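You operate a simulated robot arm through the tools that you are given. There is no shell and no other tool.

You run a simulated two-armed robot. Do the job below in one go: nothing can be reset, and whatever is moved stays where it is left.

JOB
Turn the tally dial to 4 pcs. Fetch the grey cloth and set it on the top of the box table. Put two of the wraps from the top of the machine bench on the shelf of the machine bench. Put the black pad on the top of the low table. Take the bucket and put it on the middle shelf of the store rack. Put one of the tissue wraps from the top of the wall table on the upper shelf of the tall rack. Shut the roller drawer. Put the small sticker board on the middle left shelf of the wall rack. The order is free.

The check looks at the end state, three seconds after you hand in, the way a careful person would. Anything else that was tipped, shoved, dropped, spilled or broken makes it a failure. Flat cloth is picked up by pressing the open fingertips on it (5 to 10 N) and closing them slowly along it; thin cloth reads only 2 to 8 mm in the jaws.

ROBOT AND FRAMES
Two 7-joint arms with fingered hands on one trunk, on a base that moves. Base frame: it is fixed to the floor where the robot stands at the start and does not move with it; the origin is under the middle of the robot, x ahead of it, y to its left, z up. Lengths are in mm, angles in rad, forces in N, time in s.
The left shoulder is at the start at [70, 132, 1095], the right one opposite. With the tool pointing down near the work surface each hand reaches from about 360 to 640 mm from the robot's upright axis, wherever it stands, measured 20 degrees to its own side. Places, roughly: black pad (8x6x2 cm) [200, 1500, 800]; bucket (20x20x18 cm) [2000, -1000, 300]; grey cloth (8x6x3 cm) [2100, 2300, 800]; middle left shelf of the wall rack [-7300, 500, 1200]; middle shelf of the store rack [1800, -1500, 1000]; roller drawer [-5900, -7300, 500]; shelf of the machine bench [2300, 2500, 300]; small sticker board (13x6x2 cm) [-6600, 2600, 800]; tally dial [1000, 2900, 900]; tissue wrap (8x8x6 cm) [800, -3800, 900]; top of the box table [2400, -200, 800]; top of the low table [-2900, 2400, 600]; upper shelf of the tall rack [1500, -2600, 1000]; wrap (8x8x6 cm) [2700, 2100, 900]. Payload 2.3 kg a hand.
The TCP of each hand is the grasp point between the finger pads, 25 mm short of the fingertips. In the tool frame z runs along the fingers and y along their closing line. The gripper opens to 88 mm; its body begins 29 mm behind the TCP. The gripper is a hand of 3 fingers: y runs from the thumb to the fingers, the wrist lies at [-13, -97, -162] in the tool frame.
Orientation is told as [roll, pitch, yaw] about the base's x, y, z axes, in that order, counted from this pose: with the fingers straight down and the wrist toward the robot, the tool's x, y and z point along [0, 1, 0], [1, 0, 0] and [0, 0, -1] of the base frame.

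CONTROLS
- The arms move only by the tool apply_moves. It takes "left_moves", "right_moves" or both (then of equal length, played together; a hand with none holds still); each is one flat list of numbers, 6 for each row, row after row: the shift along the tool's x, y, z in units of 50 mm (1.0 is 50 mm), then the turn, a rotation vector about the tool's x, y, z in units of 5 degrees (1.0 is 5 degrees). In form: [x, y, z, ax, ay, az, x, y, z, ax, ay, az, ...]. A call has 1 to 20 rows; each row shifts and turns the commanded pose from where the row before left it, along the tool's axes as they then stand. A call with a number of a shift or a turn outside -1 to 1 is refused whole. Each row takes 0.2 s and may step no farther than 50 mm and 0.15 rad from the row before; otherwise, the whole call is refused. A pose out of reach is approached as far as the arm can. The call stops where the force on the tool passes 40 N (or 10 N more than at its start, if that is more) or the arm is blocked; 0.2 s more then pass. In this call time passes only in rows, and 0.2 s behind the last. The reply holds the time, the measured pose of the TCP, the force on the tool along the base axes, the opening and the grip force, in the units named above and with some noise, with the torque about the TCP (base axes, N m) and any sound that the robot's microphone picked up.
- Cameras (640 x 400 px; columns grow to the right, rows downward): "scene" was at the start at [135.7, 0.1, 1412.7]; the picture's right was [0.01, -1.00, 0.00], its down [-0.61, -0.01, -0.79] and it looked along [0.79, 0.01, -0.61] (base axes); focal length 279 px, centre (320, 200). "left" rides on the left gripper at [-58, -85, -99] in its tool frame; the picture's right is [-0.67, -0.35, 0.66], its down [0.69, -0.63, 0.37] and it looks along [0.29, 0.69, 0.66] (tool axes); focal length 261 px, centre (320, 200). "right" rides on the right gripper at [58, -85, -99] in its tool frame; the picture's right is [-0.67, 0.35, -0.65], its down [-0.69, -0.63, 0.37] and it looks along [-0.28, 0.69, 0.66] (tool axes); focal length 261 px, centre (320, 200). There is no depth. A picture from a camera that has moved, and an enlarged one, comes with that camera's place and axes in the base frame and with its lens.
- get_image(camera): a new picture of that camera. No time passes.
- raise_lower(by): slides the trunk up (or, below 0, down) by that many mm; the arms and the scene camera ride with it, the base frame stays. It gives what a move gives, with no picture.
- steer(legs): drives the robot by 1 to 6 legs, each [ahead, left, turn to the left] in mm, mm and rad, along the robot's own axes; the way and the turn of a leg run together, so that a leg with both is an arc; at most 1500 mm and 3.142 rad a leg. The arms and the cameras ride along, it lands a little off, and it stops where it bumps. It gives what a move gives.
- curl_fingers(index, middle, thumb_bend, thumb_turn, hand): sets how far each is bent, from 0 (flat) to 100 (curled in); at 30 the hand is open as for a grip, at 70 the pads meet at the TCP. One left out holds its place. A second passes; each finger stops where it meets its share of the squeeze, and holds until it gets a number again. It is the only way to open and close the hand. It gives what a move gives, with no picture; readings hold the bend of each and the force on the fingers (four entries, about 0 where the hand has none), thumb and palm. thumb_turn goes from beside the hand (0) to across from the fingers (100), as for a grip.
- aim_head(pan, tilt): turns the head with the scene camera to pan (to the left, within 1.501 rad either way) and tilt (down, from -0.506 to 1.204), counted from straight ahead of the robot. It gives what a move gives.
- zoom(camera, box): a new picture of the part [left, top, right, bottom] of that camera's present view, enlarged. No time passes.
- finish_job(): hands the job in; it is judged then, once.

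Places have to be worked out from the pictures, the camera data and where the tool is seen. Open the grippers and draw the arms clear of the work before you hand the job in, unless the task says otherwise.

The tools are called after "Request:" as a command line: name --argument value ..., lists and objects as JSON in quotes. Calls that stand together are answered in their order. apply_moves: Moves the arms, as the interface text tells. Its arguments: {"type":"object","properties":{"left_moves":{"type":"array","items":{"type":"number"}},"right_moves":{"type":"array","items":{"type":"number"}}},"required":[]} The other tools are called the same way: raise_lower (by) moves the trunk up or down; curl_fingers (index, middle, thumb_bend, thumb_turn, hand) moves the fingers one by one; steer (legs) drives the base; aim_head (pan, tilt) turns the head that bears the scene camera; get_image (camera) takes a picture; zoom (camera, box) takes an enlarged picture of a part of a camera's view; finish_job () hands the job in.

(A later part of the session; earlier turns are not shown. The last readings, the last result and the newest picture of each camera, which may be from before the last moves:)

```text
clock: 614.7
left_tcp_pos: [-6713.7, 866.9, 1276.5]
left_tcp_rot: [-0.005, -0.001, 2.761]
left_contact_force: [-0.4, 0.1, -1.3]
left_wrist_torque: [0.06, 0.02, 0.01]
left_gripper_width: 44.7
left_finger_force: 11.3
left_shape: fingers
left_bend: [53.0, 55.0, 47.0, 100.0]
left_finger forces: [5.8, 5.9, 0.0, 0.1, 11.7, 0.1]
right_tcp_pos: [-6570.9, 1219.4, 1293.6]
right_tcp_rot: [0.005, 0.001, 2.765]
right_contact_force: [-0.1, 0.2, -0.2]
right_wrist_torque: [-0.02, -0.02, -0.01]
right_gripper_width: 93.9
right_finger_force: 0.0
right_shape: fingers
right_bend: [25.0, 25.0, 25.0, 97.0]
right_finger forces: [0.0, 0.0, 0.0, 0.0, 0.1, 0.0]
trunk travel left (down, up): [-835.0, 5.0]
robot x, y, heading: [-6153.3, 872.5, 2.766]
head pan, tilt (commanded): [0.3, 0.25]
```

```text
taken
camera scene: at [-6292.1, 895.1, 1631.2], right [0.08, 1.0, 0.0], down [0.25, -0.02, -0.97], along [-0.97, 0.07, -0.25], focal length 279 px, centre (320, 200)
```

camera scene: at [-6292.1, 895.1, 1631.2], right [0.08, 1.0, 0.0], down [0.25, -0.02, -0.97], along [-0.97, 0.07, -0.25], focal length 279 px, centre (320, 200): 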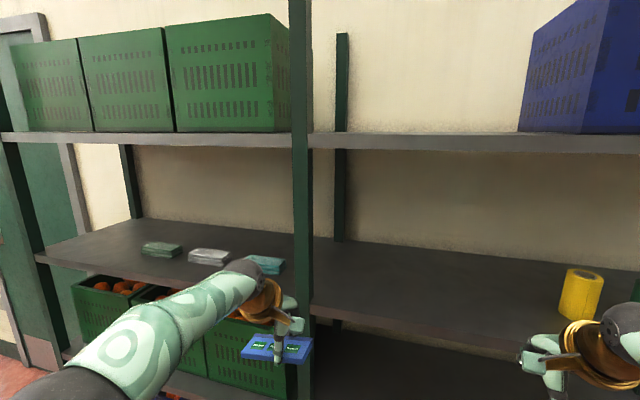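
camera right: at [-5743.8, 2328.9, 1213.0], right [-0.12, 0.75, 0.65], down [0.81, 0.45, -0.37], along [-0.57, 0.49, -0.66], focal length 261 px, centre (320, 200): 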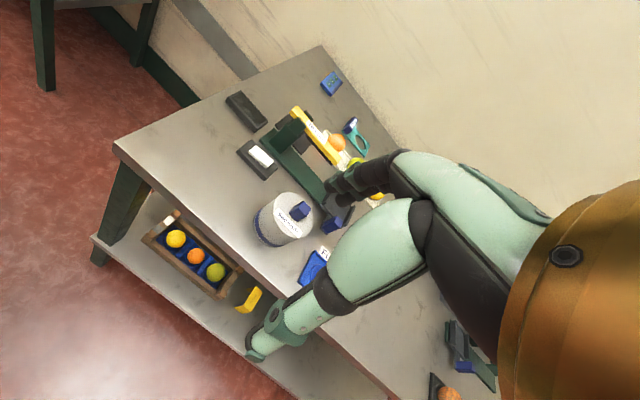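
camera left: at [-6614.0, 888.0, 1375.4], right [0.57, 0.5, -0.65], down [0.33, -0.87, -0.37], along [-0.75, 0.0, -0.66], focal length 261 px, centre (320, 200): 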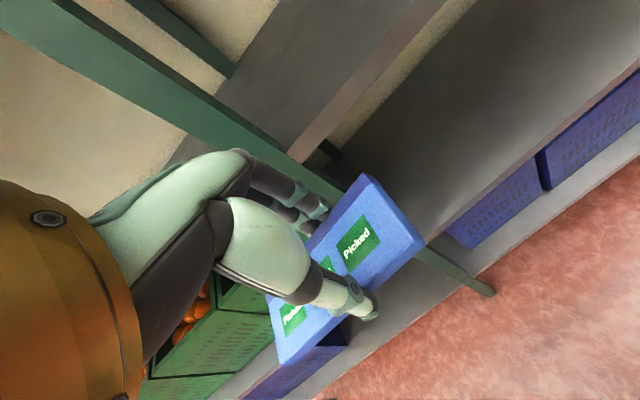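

The board is level and along the shelf. I strafe 850 mm left in front of the rack and look at the free part of the shelf.

Request:
steer --legs '[[0, 850, 0]]'

Request:
aim_head --pan 0.15 --tilt 0.45

Request:
get_image --camera "scene"

```text
clock: 619.2
left_tcp_pos: [-7022.9, 80.7, 1275.0]
left_tcp_rot: [-0.005, -0.001, 2.76]
left_contact_force: [0.1, -0.5, -1.4]
left_wrist_torque: [0.05, -0.01, -0.01]
left_gripper_width: 44.8
left_finger_force: 11.7
left_shape: fingers
left_bend: [53.0, 55.0, 47.0, 100.0]
left_finger forces: [5.9, 5.9, 0.0, 0.1, 11.7, 0.0]
right_tcp_pos: [-6883.1, 431.6, 1293.8]
right_tcp_rot: [0.005, 0.0, 2.765]
right_contact_force: [1.2, -0.7, -1.1]
right_wrist_torque: [0.03, 0.0, 0.01]
right_gripper_width: 94.2
right_finger_force: 0.1
right_shape: fingers
right_bend: [25.0, 25.0, 25.0, 97.0]
right_finger forces: [0.0, 0.0, 0.1, 0.0, 0.1, 0.0]
trunk travel left (down, up): [-835.0, 5.0]
robot x, y, heading: [-6461.9, 80.2, 2.763]
head pan, tilt (commanded): [0.3, 0.25]
```

```text
clock: 619.9
left_tcp_pos: [-7025.0, 79.2, 1275.8]
left_tcp_rot: [-0.005, 0.0, 2.758]
left_contact_force: [-0.4, -0.7, -2.6]
left_wrist_torque: [0.04, 0.01, 0.01]
left_gripper_width: 44.7
left_finger_force: 12.1
left_shape: fingers
left_bend: [53.0, 55.0, 47.0, 100.0]
left_finger forces: [5.8, 5.9, 0.0, 0.1, 11.7, 0.0]
right_tcp_pos: [-6881.6, 431.1, 1293.1]
right_tcp_rot: [0.003, 0.0, 2.765]
right_contact_force: [0.8, 0.8, -0.1]
right_wrist_torque: [0.02, 0.01, -0.03]
right_gripper_width: 94.0
right_finger_force: 0.1
right_shape: fingers
right_bend: [25.0, 25.0, 25.0, 97.0]
right_finger forces: [0.0, 0.0, 0.0, 0.0, 0.0, 0.0]
trunk travel left (down, up): [-835.0, 5.0]
robot x, y, heading: [-6464.6, 85.2, 2.762]
head pan, tilt (commanded): [0.15, 0.45]
```

```text
taken
camera scene: at [-6600.0, 120.6, 1612.5], right [0.22, 0.97, 0.0], down [0.42, -0.1, -0.9], along [-0.88, 0.2, -0.44], focal length 279 px, centre (320, 200)
```

scene: 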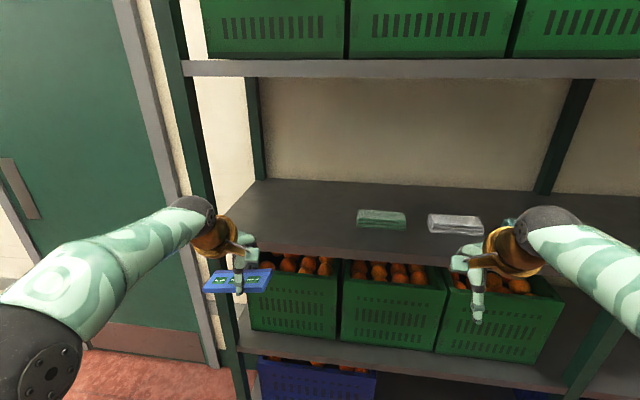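

The free part of the shelf, between the left post and the green stack, is right ahead, and the board is lined up with it 40 mm above shelf level. I drive in 150 mm and check.

Request:
steer --legs '[[150, -10, 0]]'

Request:
get_image --camera "scene"

Request:
get_image --camera "left"

```text
clock: 621.3
left_tcp_pos: [-7154.7, 140.1, 1277.2]
left_tcp_rot: [-0.006, -0.006, 2.761]
left_contact_force: [0.0, 0.3, -1.6]
left_wrist_torque: [0.02, 0.01, 0.0]
left_gripper_width: 44.6
left_finger_force: 12.0
left_shape: fingers
left_bend: [53.0, 55.0, 47.0, 100.0]
left_finger forces: [5.8, 5.9, 0.0, 0.0, 11.6, 0.0]
right_tcp_pos: [-7013.8, 491.4, 1295.4]
right_tcp_rot: [0.006, -0.004, 2.768]
right_contact_force: [0.0, 0.3, 0.4]
right_wrist_torque: [-0.02, 0.01, -0.01]
right_gripper_width: 94.0
right_finger_force: 0.1
right_shape: fingers
right_bend: [25.0, 25.0, 25.0, 97.0]
right_finger forces: [0.0, 0.1, 0.0, 0.0, 0.0, 0.0]
trunk travel left (down, up): [-835.0, 5.0]
robot x, y, heading: [-6593.7, 144.7, 2.768]
head pan, tilt (commanded): [0.15, 0.45]
```

```text
taken
camera scene: at [-6729.9, 181.3, 1613.0], right [0.22, 0.98, 0.0], down [0.42, -0.1, -0.9], along [-0.88, 0.2, -0.43], focal length 279 px, centre (320, 200)
```

scene: 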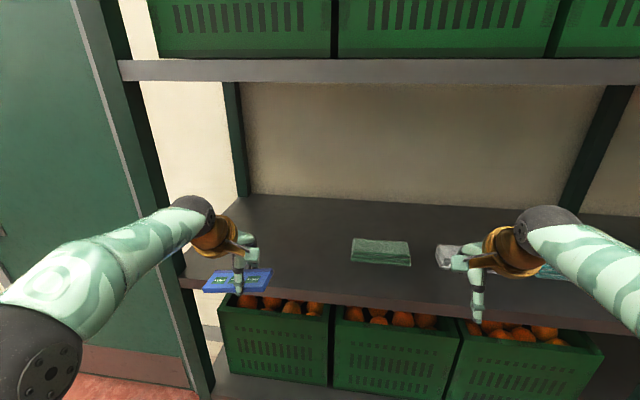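

```text
taken
camera left: at [-7055.8, 160.2, 1376.6], right [0.57, 0.5, -0.65], down [0.33, -0.87, -0.37], along [-0.75, 0.0, -0.66], focal length 261 px, centre (320, 200)
```

left: 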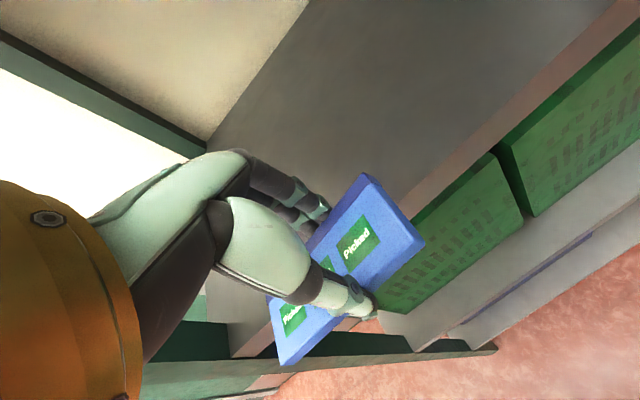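

The board's left end is somewhat near the left post, so I shift 50 mm right while driving in the last 125 mm.

Request:
steer --legs '[[20, -50, 0], [108, 0, 0]]'

Request:
get_image --camera "scene"

Request:
get_image --camera "left"

```text
clock: 623.0
left_tcp_pos: [-7246.2, 229.0, 1280.5]
left_tcp_rot: [-0.007, -0.011, 2.76]
left_contact_force: [-0.1, 0.7, -1.4]
left_wrist_torque: [0.03, 0.03, 0.02]
left_gripper_width: 44.6
left_finger_force: 11.5
left_shape: fingers
left_bend: [53.0, 55.0, 47.0, 100.0]
left_finger forces: [5.9, 5.8, 0.0, 0.1, 11.8, 0.0]
right_tcp_pos: [-7106.3, 580.2, 1299.8]
right_tcp_rot: [0.004, -0.012, 2.767]
right_contact_force: [0.3, -0.5, 0.6]
right_wrist_torque: [0.01, 0.01, 0.01]
right_gripper_width: 94.3
right_finger_force: 0.1
right_shape: fingers
right_bend: [25.0, 25.0, 25.0, 97.0]
right_finger forces: [0.0, 0.1, 0.0, 0.0, 0.0, 0.0]
trunk travel left (down, up): [-835.0, 5.0]
robot x, y, heading: [-6698.1, 239.6, 2.766]
head pan, tilt (commanded): [0.15, 0.45]
```

```text
taken
camera scene: at [-6820.0, 269.1, 1614.0], right [0.22, 0.97, 0.0], down [0.42, -0.09, -0.9], along [-0.88, 0.2, -0.43], focal length 279 px, centre (320, 200)
```

scene: 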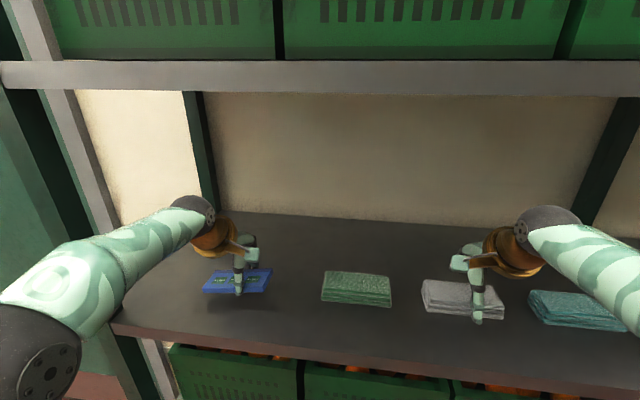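

```text
taken
camera left: at [-7147.3, 249.0, 1379.9], right [0.57, 0.5, -0.66], down [0.33, -0.87, -0.38], along [-0.76, 0.0, -0.65], focal length 261 px, centre (320, 200)
```

left: 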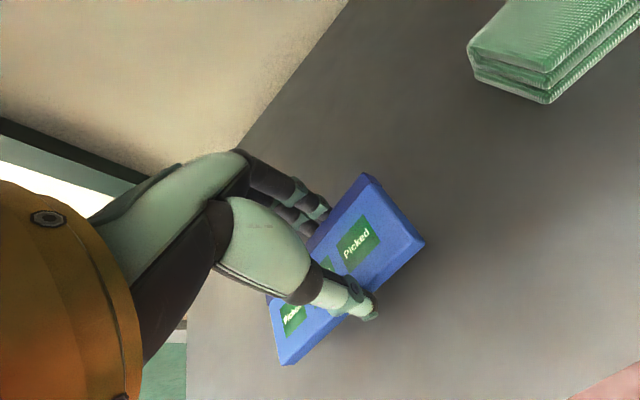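

The board hangs over the free spot, clear of the green stack; the right hand hovers 40 mm above the white stack, so I lower only the left arm: 32 mm, then small steps.

Request:
apply_moves --left_moves '[0, 0, 0.32, 0, 0, 0, 0, 0, 0.32, 0, 0, 0]'

Request:
apply_moves --left_moves '[0, 0, 0.09, 0, 0, 0]'

Request:
apply_moves --left_moves '[0, 0, 0.09, 0, 0, 0]'

Request:
get_image --camera "left"

```text
clock: 623.6
left_tcp_pos: [-7253.2, 235.1, 1249.6]
left_tcp_rot: [-0.003, -0.012, 2.759]
left_contact_force: [-6.2, 1.1, 17.6]
left_wrist_torque: [0.07, 0.78, -0.01]
left_gripper_width: 44.5
left_finger_force: 18.5
left_shape: fingers
left_bend: [52.0, 51.0, 49.0, 100.0]
left_finger forces: [7.2, 20.4, 0.1, 0.0, 9.7, 0.1]
right_tcp_pos: [-7110.6, 585.5, 1296.3]
right_tcp_rot: [0.005, -0.006, 2.765]
right_contact_force: [0.1, 0.0, 0.2]
right_wrist_torque: [0.01, 0.03, 0.0]
right_gripper_width: 94.3
right_finger_force: 0.0
right_shape: fingers
right_bend: [25.0, 25.0, 25.0, 97.0]
right_finger forces: [0.0, 0.1, 0.1, 0.0, 0.0, 0.0]
trunk travel left (down, up): [-835.0, 5.0]
robot x, y, heading: [-6699.8, 233.9, 2.766]
head pan, tilt (commanded): [0.15, 0.45]
```

```text
clock: 624.1
left_tcp_pos: [-7257.2, 236.2, 1247.8]
left_tcp_rot: [-0.003, -0.028, 2.761]
left_contact_force: [1.7, 0.5, 17.6]
left_wrist_torque: [0.03, 0.31, -0.04]
left_gripper_width: 45.1
left_finger_force: 20.4
left_shape: fingers
left_bend: [54.0, 53.0, 47.0, 100.0]
left_finger forces: [4.9, 22.2, 0.0, 0.0, 13.6, 0.0]
right_tcp_pos: [-7112.6, 585.0, 1295.4]
right_tcp_rot: [0.005, -0.002, 2.766]
right_contact_force: [-0.9, -0.7, 0.4]
right_wrist_torque: [-0.03, 0.01, -0.03]
right_gripper_width: 94.0
right_finger_force: 0.1
right_shape: fingers
right_bend: [25.0, 25.0, 25.0, 97.0]
right_finger forces: [0.1, 0.0, 0.0, 0.1, 0.1, 0.1]
trunk travel left (down, up): [-835.0, 5.0]
robot x, y, heading: [-6696.9, 237.4, 2.768]
head pan, tilt (commanded): [0.15, 0.45]
stopped in row 1 (left hand): the force on the tool passed its limit at 41 N (the readings are from after the stop); the commanded pose is now the measured one
```

```text
clock: 624.5
left_tcp_pos: [-7254.1, 238.1, 1247.8]
left_tcp_rot: [-0.003, -0.037, 2.762]
left_contact_force: [-7.3, -0.5, 41.1]
left_wrist_torque: [-0.02, 0.62, 0.01]
left_gripper_width: 44.8
left_finger_force: 27.5
left_shape: fingers
left_bend: [53.0, 51.0, 48.0, 100.0]
left_finger forces: [6.9, 33.3, 0.0, 0.1, 15.6, 0.1]
right_tcp_pos: [-7109.4, 586.5, 1296.4]
right_tcp_rot: [0.006, -0.007, 2.767]
right_contact_force: [0.6, -0.6, 0.0]
right_wrist_torque: [-0.01, 0.02, 0.04]
right_gripper_width: 94.2
right_finger_force: 0.1
right_shape: fingers
right_bend: [25.0, 25.0, 25.0, 97.0]
right_finger forces: [0.1, 0.0, 0.0, 0.0, 0.0, 0.1]
trunk travel left (down, up): [-835.0, 5.0]
robot x, y, heading: [-6698.5, 238.3, 2.764]
head pan, tilt (commanded): [0.15, 0.45]
```

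```text
taken
camera left: at [-7152.8, 255.7, 1343.6], right [0.55, 0.5, -0.67], down [0.32, -0.86, -0.39], along [-0.77, 0.0, -0.64], focal length 261 px, centre (320, 200)
```

left: 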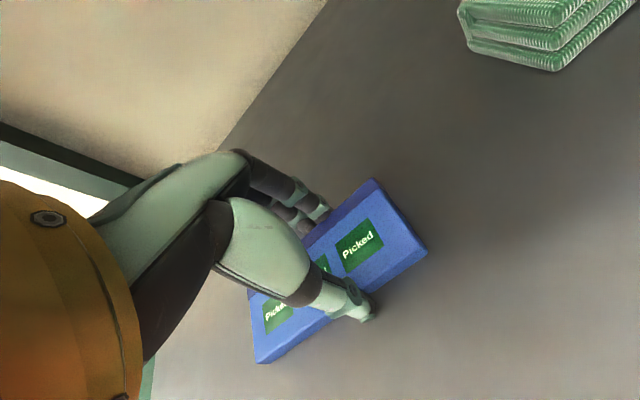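

It is down already (the shelf is a little higher than estimated; 41 N of pressure). I raise 8 mm to relieve it, then open gently.

Request:
apply_moves --left_moves '[0, 0, -0.12, 0, 0, 0]'

Request:
curl_fingers --hand "left" --index 44 --middle 44 --thumb_bend 42

Request:
get_image --camera "left"

```text
clock: 624.9
left_tcp_pos: [-7254.6, 236.9, 1247.6]
left_tcp_rot: [-0.003, -0.024, 2.76]
left_contact_force: [-3.4, 0.9, 25.1]
left_wrist_torque: [0.04, 0.71, -0.04]
left_gripper_width: 45.1
left_finger_force: 22.9
left_shape: fingers
left_bend: [53.0, 51.0, 48.0, 100.0]
left_finger forces: [6.4, 27.6, 0.0, 0.0, 11.4, 0.0]
right_tcp_pos: [-7111.8, 587.2, 1295.0]
right_tcp_rot: [0.008, -0.006, 2.767]
right_contact_force: [-0.6, -0.4, -1.1]
right_wrist_torque: [-0.02, 0.0, -0.02]
right_gripper_width: 94.0
right_finger_force: 0.1
right_shape: fingers
right_bend: [25.0, 25.0, 25.0, 97.0]
right_finger forces: [0.1, 0.0, 0.0, 0.0, 0.0, 0.1]
trunk travel left (down, up): [-835.0, 5.0]
robot x, y, heading: [-6695.0, 238.7, 2.767]
head pan, tilt (commanded): [0.15, 0.45]
```

```text
clock: 625.9
left_tcp_pos: [-7257.0, 235.4, 1246.0]
left_tcp_rot: [-0.003, -0.02, 2.761]
left_contact_force: [3.8, -1.9, 8.3]
left_wrist_torque: [-0.01, 0.13, 0.05]
left_gripper_width: 57.3
left_finger_force: 4.4
left_shape: fingers
left_bend: [44.0, 47.0, 42.0, 99.0]
left_finger forces: [0.1, 7.6, 0.0, 0.0, 1.1, 0.0]
right_tcp_pos: [-7113.7, 584.9, 1295.4]
right_tcp_rot: [0.004, -0.007, 2.767]
right_contact_force: [0.7, 0.2, -0.5]
right_wrist_torque: [0.01, -0.04, -0.01]
right_gripper_width: 94.1
right_finger_force: 0.0
right_shape: fingers
right_bend: [25.0, 25.0, 25.0, 97.0]
right_finger forces: [0.0, 0.0, 0.1, 0.0, 0.1, 0.0]
trunk travel left (down, up): [-835.0, 5.0]
robot x, y, heading: [-6698.7, 238.8, 2.767]
head pan, tilt (commanded): [0.15, 0.45]
```

```text
taken
camera left: at [-7155.1, 254.9, 1344.8], right [0.56, 0.5, -0.66], down [0.32, -0.87, -0.38], along [-0.76, 0.0, -0.65], focal length 261 px, centre (320, 200)
```

left: 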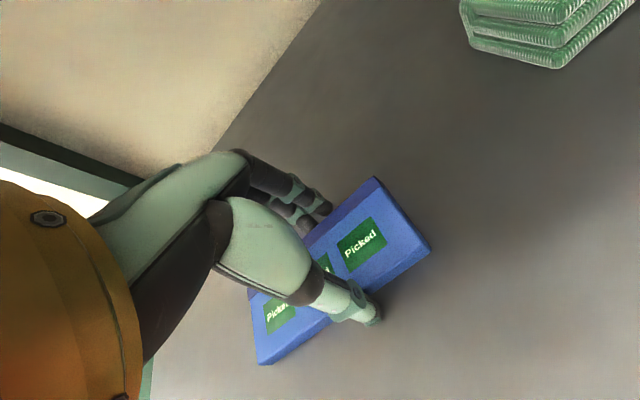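

Released; the middle fingertip still rests on the shelf. I raise 6 mm, open wide, then lift the hand clear.

Request:
apply_moves --left_moves '[0, 0, -0.12, 0, 0, 0]'

Request:
curl_fingers --hand "left" --index 24 --middle 24 --thumb_bend 24

Request:
apply_moves --left_moves '[0, 0, -0.6, 0, 0, 0, 0, 0, -0.6, 0, 0, 0]'

Request:
get_image --camera "left"

Request:
get_image --camera "scene"

```text
clock: 626.3
left_tcp_pos: [-7261.9, 235.2, 1249.6]
left_tcp_rot: [-0.006, -0.015, 2.761]
left_contact_force: [-0.6, -1.1, 0.1]
left_wrist_torque: [-0.02, -0.03, 0.03]
left_gripper_width: 57.4
left_finger_force: 0.2
left_shape: fingers
left_bend: [44.0, 44.0, 41.0, 99.0]
left_finger forces: [0.1, 0.1, 0.1, 0.0, 0.5, 0.1]
right_tcp_pos: [-7118.8, 587.1, 1292.0]
right_tcp_rot: [0.003, 0.001, 2.766]
right_contact_force: [-0.2, -0.7, -0.8]
right_wrist_torque: [0.01, 0.0, -0.01]
right_gripper_width: 94.1
right_finger_force: 0.1
right_shape: fingers
right_bend: [25.0, 25.0, 25.0, 97.0]
right_finger forces: [0.1, 0.1, 0.0, 0.0, 0.0, 0.0]
trunk travel left (down, up): [-835.0, 5.0]
robot x, y, heading: [-6699.5, 239.8, 2.77]
head pan, tilt (commanded): [0.15, 0.45]
```

```text
clock: 627.3
left_tcp_pos: [-7260.7, 234.7, 1251.8]
left_tcp_rot: [-0.005, -0.018, 2.761]
left_contact_force: [-0.2, 0.0, -0.5]
left_wrist_torque: [0.03, 0.0, -0.01]
left_gripper_width: 95.8
left_finger_force: 0.1
left_shape: fingers
left_bend: [24.0, 24.0, 24.0, 97.0]
left_finger forces: [0.0, 0.1, 0.0, 0.0, 0.0, 0.0]
right_tcp_pos: [-7116.9, 587.0, 1294.4]
right_tcp_rot: [0.005, -0.001, 2.766]
right_contact_force: [0.8, 0.2, 0.1]
right_wrist_torque: [-0.01, 0.0, -0.03]
right_gripper_width: 94.1
right_finger_force: 0.1
right_shape: fingers
right_bend: [25.0, 25.0, 25.0, 97.0]
right_finger forces: [0.0, 0.1, 0.1, 0.0, 0.0, 0.0]
trunk travel left (down, up): [-835.0, 5.0]
robot x, y, heading: [-6694.4, 240.7, 2.768]
head pan, tilt (commanded): [0.15, 0.45]
```

```text
clock: 627.9
left_tcp_pos: [-7259.3, 234.6, 1312.3]
left_tcp_rot: [-0.006, -0.016, 2.761]
left_contact_force: [0.0, 0.9, -0.8]
left_wrist_torque: [-0.03, 0.01, 0.0]
left_gripper_width: 96.2
left_finger_force: 0.0
left_shape: fingers
left_bend: [24.0, 24.0, 24.0, 97.0]
left_finger forces: [0.0, 0.0, 0.1, 0.1, 0.0, 0.1]
right_tcp_pos: [-7116.3, 586.3, 1294.4]
right_tcp_rot: [0.005, -0.001, 2.766]
right_contact_force: [0.4, 0.7, -0.3]
right_wrist_torque: [0.03, 0.0, 0.01]
right_gripper_width: 94.3
right_finger_force: 0.0
right_shape: fingers
right_bend: [25.0, 25.0, 25.0, 97.0]
right_finger forces: [0.0, 0.1, 0.1, 0.1, 0.0, 0.0]
trunk travel left (down, up): [-835.0, 5.0]
robot x, y, heading: [-6695.0, 239.2, 2.761]
head pan, tilt (commanded): [0.15, 0.45]
```

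```text
taken
camera left: at [-7158.9, 254.0, 1410.2], right [0.56, 0.5, -0.66], down [0.32, -0.87, -0.38], along [-0.76, 0.0, -0.65], focal length 261 px, centre (320, 200)
```

left: 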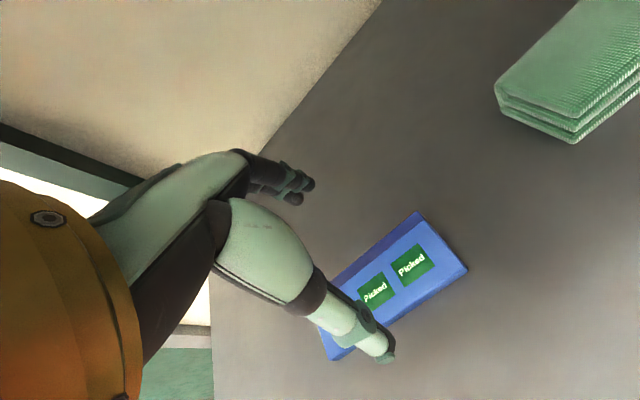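

```text
taken
camera scene: at [-6833.8, 276.4, 1612.6], right [0.22, 0.97, 0.0], down [0.42, -0.1, -0.9], along [-0.88, 0.2, -0.44], focal length 279 px, centre (320, 200)
```

scene: 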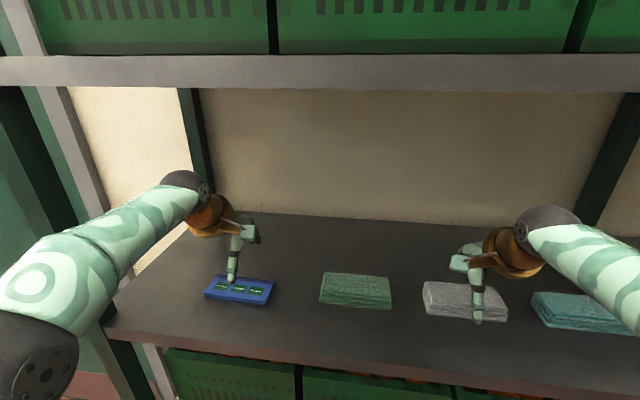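

The sticker board lies flat on the middle left shelf. I back out of the rack and look toward the roller drawer, far across the hall.

Request:
steer --legs '[[-420, 0, 0]]'

Request:
aim_head --pan 0.0 --tilt 0.35

Request:
get_image --camera "scene"

Request:
aim_head --pan 1.5 --tilt 0.2

Request:
get_image --camera "scene"

```text
clock: 630.5
left_tcp_pos: [-6870.3, 82.5, 1309.9]
left_tcp_rot: [-0.005, -0.016, 2.762]
left_contact_force: [-0.2, 0.9, 0.8]
left_wrist_torque: [-0.02, -0.04, -0.02]
left_gripper_width: 95.9
left_finger_force: 0.1
left_shape: fingers
left_bend: [24.0, 24.0, 24.0, 97.0]
left_finger forces: [0.1, 0.0, 0.1, 0.0, 0.0, 0.0]
right_tcp_pos: [-6727.7, 433.6, 1293.7]
right_tcp_rot: [0.003, 0.002, 2.764]
right_contact_force: [0.2, 0.0, -0.7]
right_wrist_torque: [-0.02, 0.01, -0.02]
right_gripper_width: 94.2
right_finger_force: 0.0
right_shape: fingers
right_bend: [25.0, 25.0, 25.0, 97.0]
right_finger forces: [0.0, 0.0, 0.0, 0.0, 0.1, 0.0]
trunk travel left (down, up): [-835.0, 5.0]
robot x, y, heading: [-6304.3, 84.0, 2.765]
head pan, tilt (commanded): [0.15, 0.45]
```

```text
clock: 631.2
left_tcp_pos: [-6867.9, 80.6, 1311.0]
left_tcp_rot: [-0.006, -0.018, 2.761]
left_contact_force: [0.6, -1.1, -0.6]
left_wrist_torque: [0.01, 0.0, 0.01]
left_gripper_width: 96.1
left_finger_force: 0.1
left_shape: fingers
left_bend: [24.0, 24.0, 24.0, 97.0]
left_finger forces: [0.0, 0.1, 0.0, 0.0, 0.0, 0.0]
right_tcp_pos: [-6723.9, 431.8, 1293.6]
right_tcp_rot: [0.002, 0.0, 2.765]
right_contact_force: [-0.5, 0.6, -0.2]
right_wrist_torque: [-0.01, 0.04, 0.04]
right_gripper_width: 94.2
right_finger_force: 0.1
right_shape: fingers
right_bend: [25.0, 25.0, 25.0, 97.0]
right_finger forces: [0.0, 0.0, 0.0, 0.0, 0.0, 0.1]
trunk travel left (down, up): [-835.0, 5.0]
robot x, y, heading: [-6304.4, 82.2, 2.763]
head pan, tilt (commanded): [0.0, 0.351]
```

```text
taken
camera scene: at [-6439.8, 135.8, 1621.6], right [0.37, 0.93, 0.0], down [0.32, -0.13, -0.94], along [-0.87, 0.34, -0.34], focal length 279 px, centre (320, 200)
```

scene: 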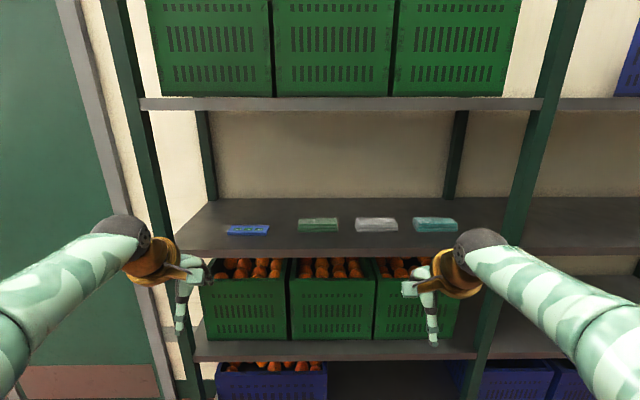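

```text
clock: 632.8
left_tcp_pos: [-6868.3, 80.6, 1311.4]
left_tcp_rot: [-0.006, -0.02, 2.761]
left_contact_force: [0.5, -0.1, 0.2]
left_wrist_torque: [-0.01, 0.0, 0.0]
left_gripper_width: 96.0
left_finger_force: 0.0
left_shape: fingers
left_bend: [24.0, 24.0, 24.0, 97.0]
left_finger forces: [0.1, 0.1, 0.0, 0.0, 0.0, 0.1]
right_tcp_pos: [-6723.8, 431.1, 1294.5]
right_tcp_rot: [0.003, 0.0, 2.763]
right_contact_force: [0.3, -0.8, 0.1]
right_wrist_torque: [-0.01, 0.02, 0.02]
right_gripper_width: 94.1
right_finger_force: 0.1
right_shape: fingers
right_bend: [25.0, 25.0, 25.0, 97.0]
right_finger forces: [0.0, 0.0, 0.0, 0.0, 0.0, 0.0]
trunk travel left (down, up): [-835.0, 5.0]
robot x, y, heading: [-6300.3, 83.0, 2.77]
head pan, tilt (commanded): [1.499, 0.201]
```

```text
taken
camera scene: at [-6392.9, 17.3, 1635.8], right [-0.9, 0.43, 0.0], down [0.09, 0.18, -0.98], along [-0.42, -0.88, -0.2], focal length 279 px, centre (320, 200)
```

scene: 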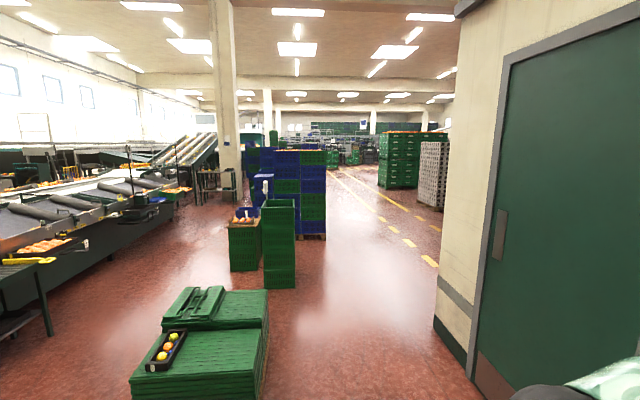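

All four things on that shelf look right. For the drawer I turn to face down the hall and look around for a safe way.

Request:
steer --legs '[[0, 0, 1.575]]'

Request:
aim_head --pan 0.0 --tilt 0.25

Request:
get_image --camera "scene"

Request:
aim_head --pan 1.0 --tilt 0.25

Request:
get_image --camera "scene"

```text
clock: 637.0
left_tcp_pos: [-6291.8, -479.4, 1311.3]
left_tcp_rot: [-0.006, -0.017, -1.935]
left_contact_force: [0.3, -0.1, 0.0]
left_wrist_torque: [0.02, -0.01, -0.01]
left_gripper_width: 96.0
left_finger_force: 0.1
left_shape: fingers
left_bend: [24.0, 24.0, 24.0, 97.0]
left_finger forces: [0.0, 0.0, 0.0, 0.0, 0.1, 0.0]
right_tcp_pos: [-6645.8, -342.9, 1293.1]
right_tcp_rot: [0.004, 0.0, -1.931]
right_contact_force: [-0.2, -0.4, -0.4]
right_wrist_torque: [-0.01, -0.02, -0.02]
right_gripper_width: 94.0
right_finger_force: 0.0
right_shape: fingers
right_bend: [25.0, 25.0, 25.0, 97.0]
right_finger forces: [0.1, 0.0, 0.0, 0.0, 0.0, 0.0]
trunk travel left (down, up): [-835.0, 5.0]
robot x, y, heading: [-6306.0, 81.9, -1.926]
head pan, tilt (commanded): [1.499, 0.201]
```

```text
clock: 638.6
left_tcp_pos: [-6291.8, -480.2, 1311.2]
left_tcp_rot: [-0.005, -0.018, -1.935]
left_contact_force: [0.5, 0.9, 0.2]
left_wrist_torque: [0.0, 0.02, 0.02]
left_gripper_width: 96.4
left_finger_force: 0.1
left_shape: fingers
left_bend: [24.0, 24.0, 24.0, 97.0]
left_finger forces: [0.1, 0.1, 0.0, 0.0, 0.1, 0.0]
right_tcp_pos: [-6645.7, -341.9, 1293.2]
right_tcp_rot: [0.003, 0.001, -1.929]
right_contact_force: [-0.1, -0.9, 0.8]
right_wrist_torque: [0.02, -0.02, -0.01]
right_gripper_width: 93.8
right_finger_force: 0.2
right_shape: fingers
right_bend: [25.0, 25.0, 25.0, 97.0]
right_finger forces: [0.0, 0.1, 0.1, 0.1, 0.0, 0.0]
trunk travel left (down, up): [-835.0, 5.0]
robot x, y, heading: [-6302.9, 80.5, -1.926]
head pan, tilt (commanded): [0.0, 0.25]
```

```text
taken
camera scene: at [-6356.0, -52.0, 1631.2], right [-0.94, 0.35, 0.0], down [0.09, 0.23, -0.97], along [-0.34, -0.91, -0.25], focal length 279 px, centre (320, 200)
```

scene: 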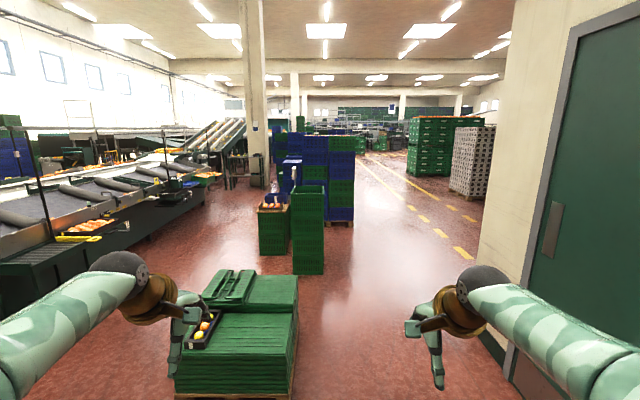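

```text
clock: 639.9
left_tcp_pos: [-6291.5, -480.5, 1311.2]
left_tcp_rot: [-0.005, -0.017, -1.938]
left_contact_force: [-0.2, -0.3, -0.3]
left_wrist_torque: [0.0, 0.01, 0.0]
left_gripper_width: 96.1
left_finger_force: 0.1
left_shape: fingers
left_bend: [24.0, 24.0, 24.0, 97.0]
left_finger forces: [0.0, 0.1, 0.0, 0.1, 0.1, 0.0]
right_tcp_pos: [-6645.3, -341.8, 1293.3]
right_tcp_rot: [0.003, 0.001, -1.932]
right_contact_force: [0.6, 0.2, 0.3]
right_wrist_torque: [-0.01, 0.04, -0.04]
right_gripper_width: 94.2
right_finger_force: 0.0
right_shape: fingers
right_bend: [25.0, 25.0, 25.0, 97.0]
right_finger forces: [0.0, 0.1, 0.1, 0.0, 0.0, 0.0]
trunk travel left (down, up): [-835.0, 5.0]
robot x, y, heading: [-6304.9, 84.9, -1.929]
head pan, tilt (commanded): [1.0, 0.25]
```

```text
taken
camera scene: at [-6267.5, -39.5, 1631.2], right [-0.8, -0.6, 0.0], down [-0.15, 0.2, -0.97], along [0.58, -0.78, -0.25], focal length 279 px, centre (320, 200)
```

scene: 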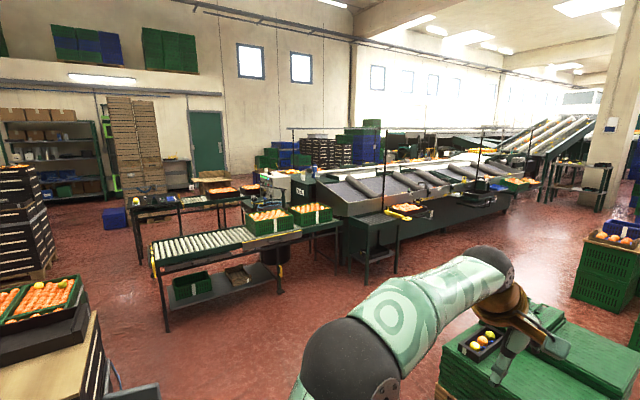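

The way down the corridor left of the green pile is open. I zoom toward where the roller drawer should be.

Request:
aim_head --pan 0.4 --tilt 0.2

Request:
get_image --camera "scene"

Request:
zoom --camera "scene" --box '[240, 130, 400, 230]'

```text
clock: 640.9
left_tcp_pos: [-6290.6, -478.3, 1312.3]
left_tcp_rot: [-0.008, -0.017, -1.935]
left_contact_force: [0.2, 0.3, -0.4]
left_wrist_torque: [0.01, -0.01, -0.02]
left_gripper_width: 96.2
left_finger_force: 0.0
left_shape: fingers
left_bend: [24.0, 24.0, 24.0, 97.0]
left_finger forces: [0.0, 0.0, 0.0, 0.0, 0.1, 0.0]
right_tcp_pos: [-6646.1, -342.8, 1295.2]
right_tcp_rot: [0.004, -0.001, -1.931]
right_contact_force: [-0.3, -0.2, -0.3]
right_wrist_torque: [0.0, 0.0, -0.01]
right_gripper_width: 94.1
right_finger_force: 0.0
right_shape: fingers
right_bend: [25.0, 25.0, 25.0, 97.0]
right_finger forces: [0.0, 0.0, 0.0, 0.1, 0.0, 0.1]
trunk travel left (down, up): [-835.0, 5.0]
robot x, y, heading: [-6306.1, 83.0, -1.932]
head pan, tilt (commanded): [0.4, 0.201]
```

```text
taken
camera scene: at [-6319.4, -57.5, 1635.8], right [-1.0, -0.04, 0.0], down [-0.01, 0.2, -0.98], along [0.04, -0.98, -0.2], focal length 279 px, centre (320, 200)
```

scene: 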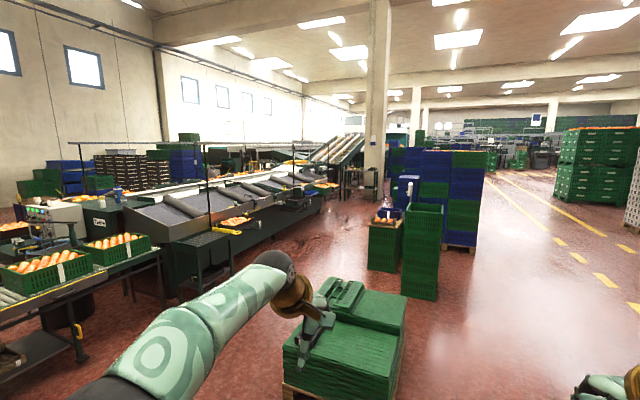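

```text
4.00 times, centred on (320, 180) of scene
camera zoom: at [-6319.4, -57.5, 1635.8], right [-1.0, -0.04, 0.0], down [-0.01, 0.2, -0.98], along [0.04, -0.98, -0.2], focal length 1118 px, centre (320, 280)
```

zoom: 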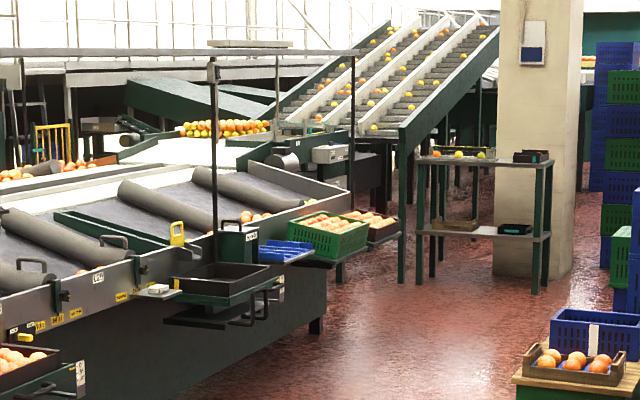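

I see a way: forward past the pallet corner, then left into the corridor between the grading line and the green pile. I drive the first part and look again.

Request:
steer --legs '[[690, 0, 0], [0, 800, 0], [0, 800, 0]]'

Request:
aim_head --pan 0.0 --tilt 0.25

Request:
get_image --camera "scene"

```text
clock: 652.5
left_tcp_pos: [-5030.4, -1684.6, 1312.4]
left_tcp_rot: [-0.003, -0.018, -1.94]
left_contact_force: [0.2, 0.1, -0.6]
left_wrist_torque: [0.0, -0.01, -0.02]
left_gripper_width: 96.0
left_finger_force: 0.0
left_shape: fingers
left_bend: [24.0, 24.0, 24.0, 97.0]
left_finger forces: [0.1, 0.0, 0.0, 0.0, 0.0, 0.0]
right_tcp_pos: [-5383.0, -1545.0, 1292.6]
right_tcp_rot: [0.005, 0.0, -1.934]
right_contact_force: [-0.5, 0.3, -0.5]
right_wrist_torque: [0.01, 0.02, -0.01]
right_gripper_width: 94.2
right_finger_force: 0.1
right_shape: fingers
right_bend: [25.0, 25.0, 25.0, 97.0]
right_finger forces: [0.1, 0.0, 0.0, 0.0, 0.0, 0.1]
trunk travel left (down, up): [-835.0, 5.0]
robot x, y, heading: [-5039.5, -1123.9, -1.937]
head pan, tilt (commanded): [0.4, 0.201]
```

```text
clock: 653.4
left_tcp_pos: [-5027.5, -1683.7, 1311.6]
left_tcp_rot: [-0.005, -0.019, -1.941]
left_contact_force: [-0.5, -0.2, 0.9]
left_wrist_torque: [0.01, 0.02, 0.01]
left_gripper_width: 95.8
left_finger_force: 0.0
left_shape: fingers
left_bend: [24.0, 24.0, 24.0, 97.0]
left_finger forces: [0.0, 0.0, 0.1, 0.0, 0.1, 0.0]
right_tcp_pos: [-5381.7, -1546.0, 1294.6]
right_tcp_rot: [0.003, -0.001, -1.936]
right_contact_force: [0.1, -0.3, 0.0]
right_wrist_torque: [0.02, 0.01, 0.02]
right_gripper_width: 94.2
right_finger_force: 0.1
right_shape: fingers
right_bend: [25.0, 25.0, 25.0, 97.0]
right_finger forces: [0.0, 0.1, 0.0, 0.0, 0.0, 0.0]
trunk travel left (down, up): [-835.0, 5.0]
robot x, y, heading: [-5039.8, -1119.2, -1.933]
head pan, tilt (commanded): [0.0, 0.25]
```

```text
taken
camera scene: at [-5090.1, -1256.8, 1631.2], right [-0.93, 0.36, 0.0], down [0.09, 0.23, -0.97], along [-0.34, -0.91, -0.25], focal length 279 px, centre (320, 200)
```

scene: 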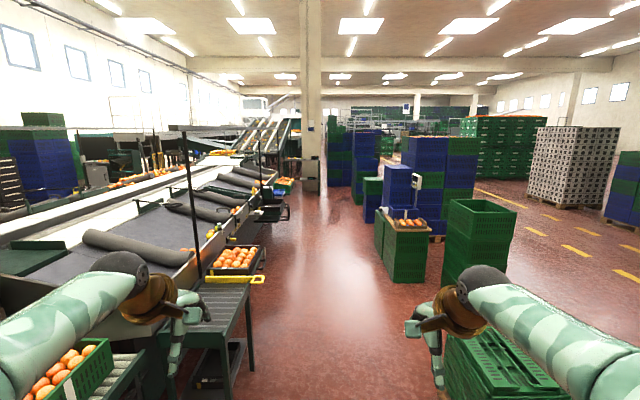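

The corridor ahead is clear, with the line on the left and stacks on the right. I drive 3 m along it and look again.

Request:
steer --legs '[[1500, 0, 0], [1400, 0, 0]]'

Request:
get_image --camera "scene"

Request:
aim_head --pan 0.5 --tilt 0.3

Request:
get_image --camera "scene"

```text
clock: 667.4
left_tcp_pos: [-6060.3, -4394.0, 1311.4]
left_tcp_rot: [-0.004, -0.019, -1.943]
left_contact_force: [-0.5, -0.6, 0.3]
left_wrist_torque: [-0.01, -0.03, 0.04]
left_gripper_width: 95.9
left_finger_force: 0.1
left_shape: fingers
left_bend: [24.0, 24.0, 24.0, 97.0]
left_finger forces: [0.0, 0.0, 0.1, 0.0, 0.0, 0.0]
right_tcp_pos: [-6412.1, -4254.9, 1294.1]
right_tcp_rot: [0.004, -0.001, -1.937]
right_contact_force: [0.3, 0.8, 0.7]
right_wrist_torque: [0.02, -0.03, 0.0]
right_gripper_width: 94.1
right_finger_force: 0.0
right_shape: fingers
right_bend: [25.0, 25.0, 25.0, 97.0]
right_finger forces: [0.0, 0.1, 0.1, 0.1, 0.0, 0.0]
trunk travel left (down, up): [-835.0, 5.0]
robot x, y, heading: [-6067.6, -3829.5, -1.936]
head pan, tilt (commanded): [0.0, 0.25]
```

```text
taken
camera scene: at [-6121.2, -3965.8, 1631.3], right [-0.93, 0.36, 0.0], down [0.09, 0.23, -0.97], along [-0.35, -0.91, -0.25], focal length 279 px, centre (320, 200)
```

scene: 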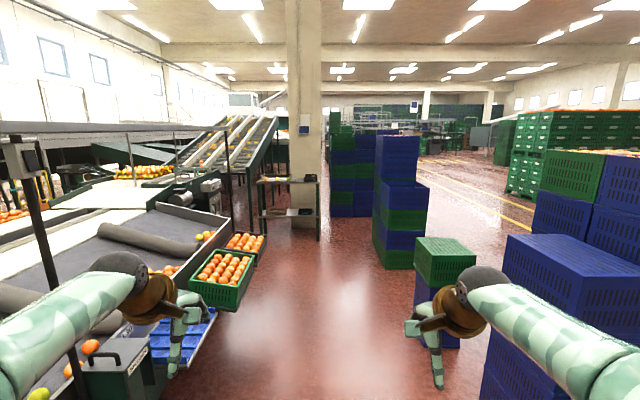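

```text
clock: 668.3
left_tcp_pos: [-6059.3, -4394.8, 1310.6]
left_tcp_rot: [-0.003, -0.019, -1.943]
left_contact_force: [-0.3, 0.2, -0.1]
left_wrist_torque: [0.02, 0.01, -0.01]
left_gripper_width: 96.2
left_finger_force: 0.0
left_shape: fingers
left_bend: [24.0, 24.0, 24.0, 97.0]
left_finger forces: [0.0, 0.0, 0.1, 0.0, 0.0, 0.1]
right_tcp_pos: [-6413.3, -4255.8, 1293.2]
right_tcp_rot: [0.003, -0.001, -1.937]
right_contact_force: [0.1, 0.0, 0.4]
right_wrist_torque: [-0.02, 0.02, -0.03]
right_gripper_width: 94.1
right_finger_force: 0.1
right_shape: fingers
right_bend: [25.0, 25.0, 25.0, 97.0]
right_finger forces: [0.0, 0.0, 0.0, 0.0, 0.1, 0.0]
trunk travel left (down, up): [-835.0, 5.0]
robot x, y, heading: [-6068.4, -3830.4, -1.939]
head pan, tilt (commanded): [0.499, 0.3]
```

```text
taken
camera scene: at [-6076.0, -3972.3, 1626.5], right [-0.99, -0.13, 0.0], down [-0.04, 0.29, -0.96], along [0.13, -0.95, -0.3], focal length 279 px, centre (320, 200)
```

scene: 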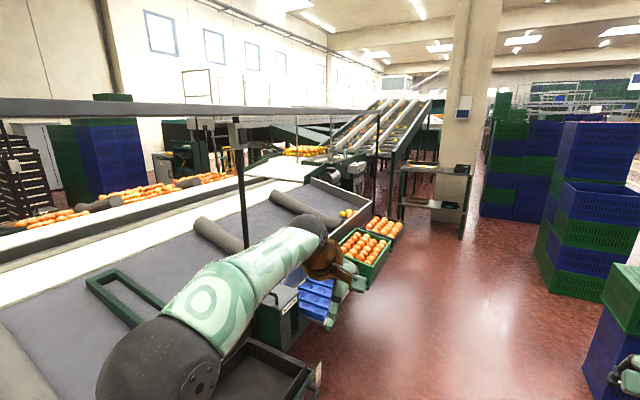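

I zoom in toward the computed place of the drawer, beyond the orange crates.

Request:
zoom --camera "scene" --box '[300, 130, 480, 260]'

Request:
zoom --camera "scene" --box '[310, 150, 410, 230]'

```text
3.08 times, centred on (390, 195) of scene
camera zoom: at [-6076.0, -3972.3, 1626.5], right [-0.99, -0.13, 0.0], down [-0.04, 0.29, -0.96], along [0.13, -0.95, -0.3], focal length 860 px, centre (105, 215)
```

zoom: 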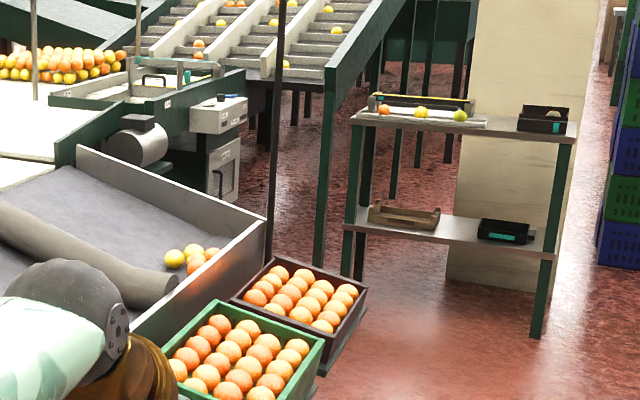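

```text
5.00 times, centred on (360, 190) of scene
camera zoom: at [-6076.0, -3972.3, 1626.5], right [-0.99, -0.13, 0.0], down [-0.04, 0.29, -0.96], along [0.13, -0.95, -0.3], focal length 1397 px, centre (120, 250)
```

zoom: 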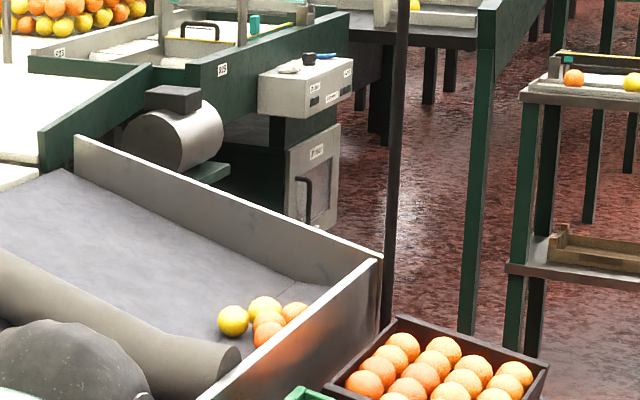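

Behind the crates there is a unit with a control box and a grey front with a handle. I drive 2.2 m further to see it from the corridor.

Request:
steer --legs '[[1200, 0, 0], [1000, 0, 0]]'

Request:
aim_head --pan 0.8 --tilt 0.4

Request:
get_image --camera "scene"

```text
clock: 679.2
left_tcp_pos: [-6839.5, -6461.1, 1311.6]
left_tcp_rot: [-0.005, -0.019, -1.939]
left_contact_force: [0.6, 0.3, 0.6]
left_wrist_torque: [0.03, 0.03, -0.04]
left_gripper_width: 95.9
left_finger_force: 0.1
left_shape: fingers
left_bend: [24.0, 24.0, 24.0, 97.0]
left_finger forces: [0.0, 0.0, 0.0, 0.0, 0.1, 0.0]
right_tcp_pos: [-7193.1, -6323.8, 1293.7]
right_tcp_rot: [0.002, -0.002, -1.935]
right_contact_force: [0.3, 0.3, -0.3]
right_wrist_torque: [0.03, 0.01, 0.03]
right_gripper_width: 94.1
right_finger_force: 0.0
right_shape: fingers
right_bend: [25.0, 25.0, 25.0, 97.0]
right_finger forces: [0.1, 0.0, 0.0, 0.1, 0.0, 0.1]
trunk travel left (down, up): [-835.0, 5.0]
robot x, y, heading: [-6852.0, -5898.8, -1.936]
head pan, tilt (commanded): [0.499, 0.3]
```

```text
clock: 680.0
left_tcp_pos: [-6839.5, -6463.1, 1311.1]
left_tcp_rot: [-0.004, -0.016, -1.94]
left_contact_force: [0.1, -0.2, 0.6]
left_wrist_torque: [0.01, -0.03, 0.0]
left_gripper_width: 96.0
left_finger_force: 0.0
left_shape: fingers
left_bend: [24.0, 24.0, 24.0, 97.0]
left_finger forces: [0.0, 0.0, 0.1, 0.0, 0.1, 0.0]
right_tcp_pos: [-7193.0, -6324.7, 1293.8]
right_tcp_rot: [0.002, 0.0, -1.933]
right_contact_force: [0.7, 0.1, -0.9]
right_wrist_torque: [0.02, 0.0, 0.0]
right_gripper_width: 94.2
right_finger_force: 0.1
right_shape: fingers
right_bend: [25.0, 25.0, 25.0, 97.0]
right_finger forces: [0.0, 0.0, 0.0, 0.1, 0.0, 0.0]
trunk travel left (down, up): [-835.0, 5.0]
robot x, y, heading: [-6854.3, -5898.6, -1.933]
head pan, tilt (commanded): [0.799, 0.4]
```

```text
taken
camera scene: at [-6830.2, -6031.4, 1617.2], right [-0.91, -0.42, 0.0], down [-0.16, 0.35, -0.92], along [0.39, -0.83, -0.39], focal length 279 px, centre (320, 200)
```

scene: 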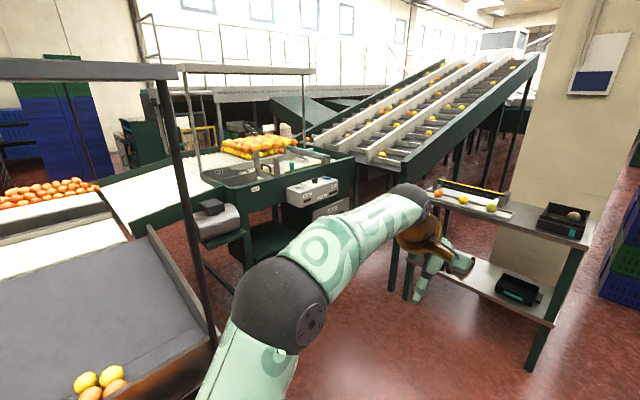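

The machine's lower part is hidden by my arm. I drive another 950 mm and turn left to face it.

Request:
steer --legs '[[940, 0, 0], [0, 0, 1.565]]'

Request:
aim_head --pan 0.0 --tilt 0.45

Request:
get_image --camera "scene"

```text
clock: 688.8
left_tcp_pos: [-6620.0, -6768.8, 1311.4]
left_tcp_rot: [-0.004, -0.017, -0.368]
left_contact_force: [-0.2, 0.5, 0.2]
left_wrist_torque: [-0.01, 0.03, 0.04]
left_gripper_width: 96.1
left_finger_force: 0.1
left_shape: fingers
left_bend: [24.0, 24.0, 24.0, 97.0]
left_finger forces: [0.0, 0.1, 0.0, 0.0, 0.1, 0.0]
right_tcp_pos: [-6758.3, -7122.9, 1294.5]
right_tcp_rot: [0.005, 0.0, -0.364]
right_contact_force: [0.4, 0.2, -0.2]
right_wrist_torque: [-0.03, 0.03, -0.02]
right_gripper_width: 94.1
right_finger_force: 0.2
right_shape: fingers
right_bend: [25.0, 25.0, 25.0, 97.0]
right_finger forces: [0.1, 0.0, 0.0, 0.0, 0.1, 0.0]
trunk travel left (down, up): [-835.0, 5.0]
robot x, y, heading: [-7183.1, -6781.1, -0.36]
head pan, tilt (commanded): [0.799, 0.4]
```

```text
clock: 689.9
left_tcp_pos: [-6619.5, -6769.8, 1311.5]
left_tcp_rot: [-0.004, -0.017, -0.368]
left_contact_force: [0.9, 0.0, 0.3]
left_wrist_torque: [0.0, -0.01, -0.01]
left_gripper_width: 95.9
left_finger_force: 0.2
left_shape: fingers
left_bend: [24.0, 24.0, 24.0, 97.0]
left_finger forces: [0.0, 0.1, 0.0, 0.0, 0.0, 0.0]
right_tcp_pos: [-6758.5, -7122.1, 1293.1]
right_tcp_rot: [0.004, -0.002, -0.363]
right_contact_force: [0.3, -0.2, 0.6]
right_wrist_torque: [-0.02, -0.02, 0.02]
right_gripper_width: 94.1
right_finger_force: 0.1
right_shape: fingers
right_bend: [25.0, 25.0, 25.0, 97.0]
right_finger forces: [0.0, 0.1, 0.0, 0.0, 0.1, 0.0]
trunk travel left (down, up): [-835.0, 5.0]
robot x, y, heading: [-7186.1, -6779.6, -0.361]
head pan, tilt (commanded): [0.0, 0.45]
```

```text
taken
camera scene: at [-7051.3, -6830.8, 1612.6], right [-0.35, -0.94, 0.0], down [-0.41, 0.15, -0.9], along [0.84, -0.32, -0.44], focal length 279 px, centre (320, 200)
```

scene: 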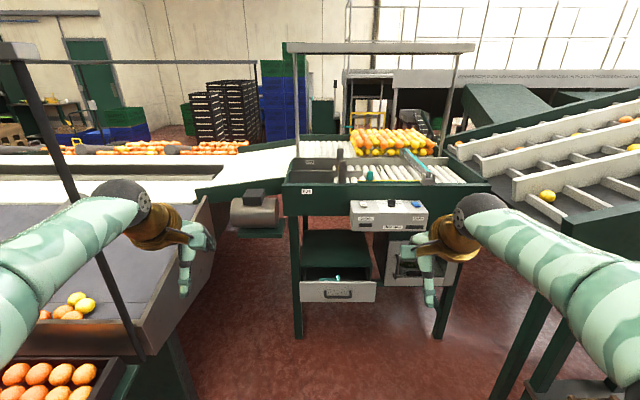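

There it is: a drawer with a grey front and black handle under the roller table, pulled out. I zoom in on it.

Request:
zoom --camera "scene" --box '[270, 190, 470, 320]'

Request:
get_image --camera "right"

```text
3.08 times, centred on (370, 255) of scene
camera zoom: at [-7051.3, -6830.8, 1612.6], right [-0.35, -0.94, 0.0], down [-0.41, 0.15, -0.9], along [0.84, -0.32, -0.44], focal length 860 px, centre (166, 31)
```

zoom: 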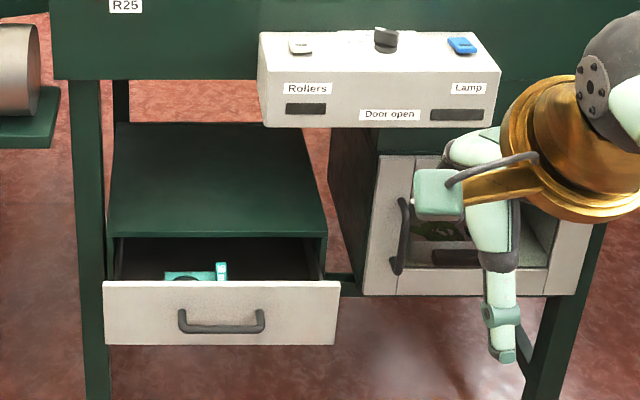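

```text
taken
camera right: at [-6818.1, -7037.2, 1393.4], right [0.09, -0.75, 0.65], down [-0.83, -0.42, -0.37], along [0.55, -0.51, -0.66], focal length 261 px, centre (320, 200)
```

right: 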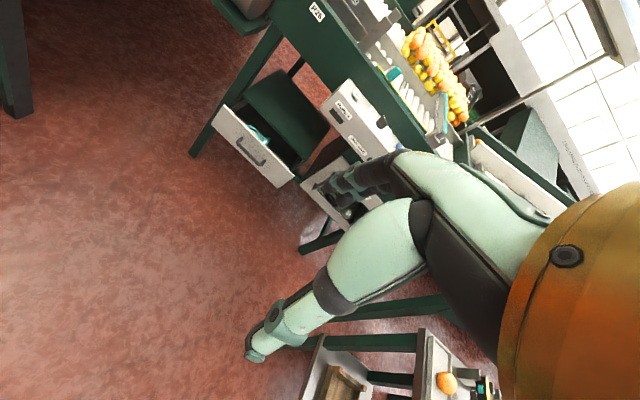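

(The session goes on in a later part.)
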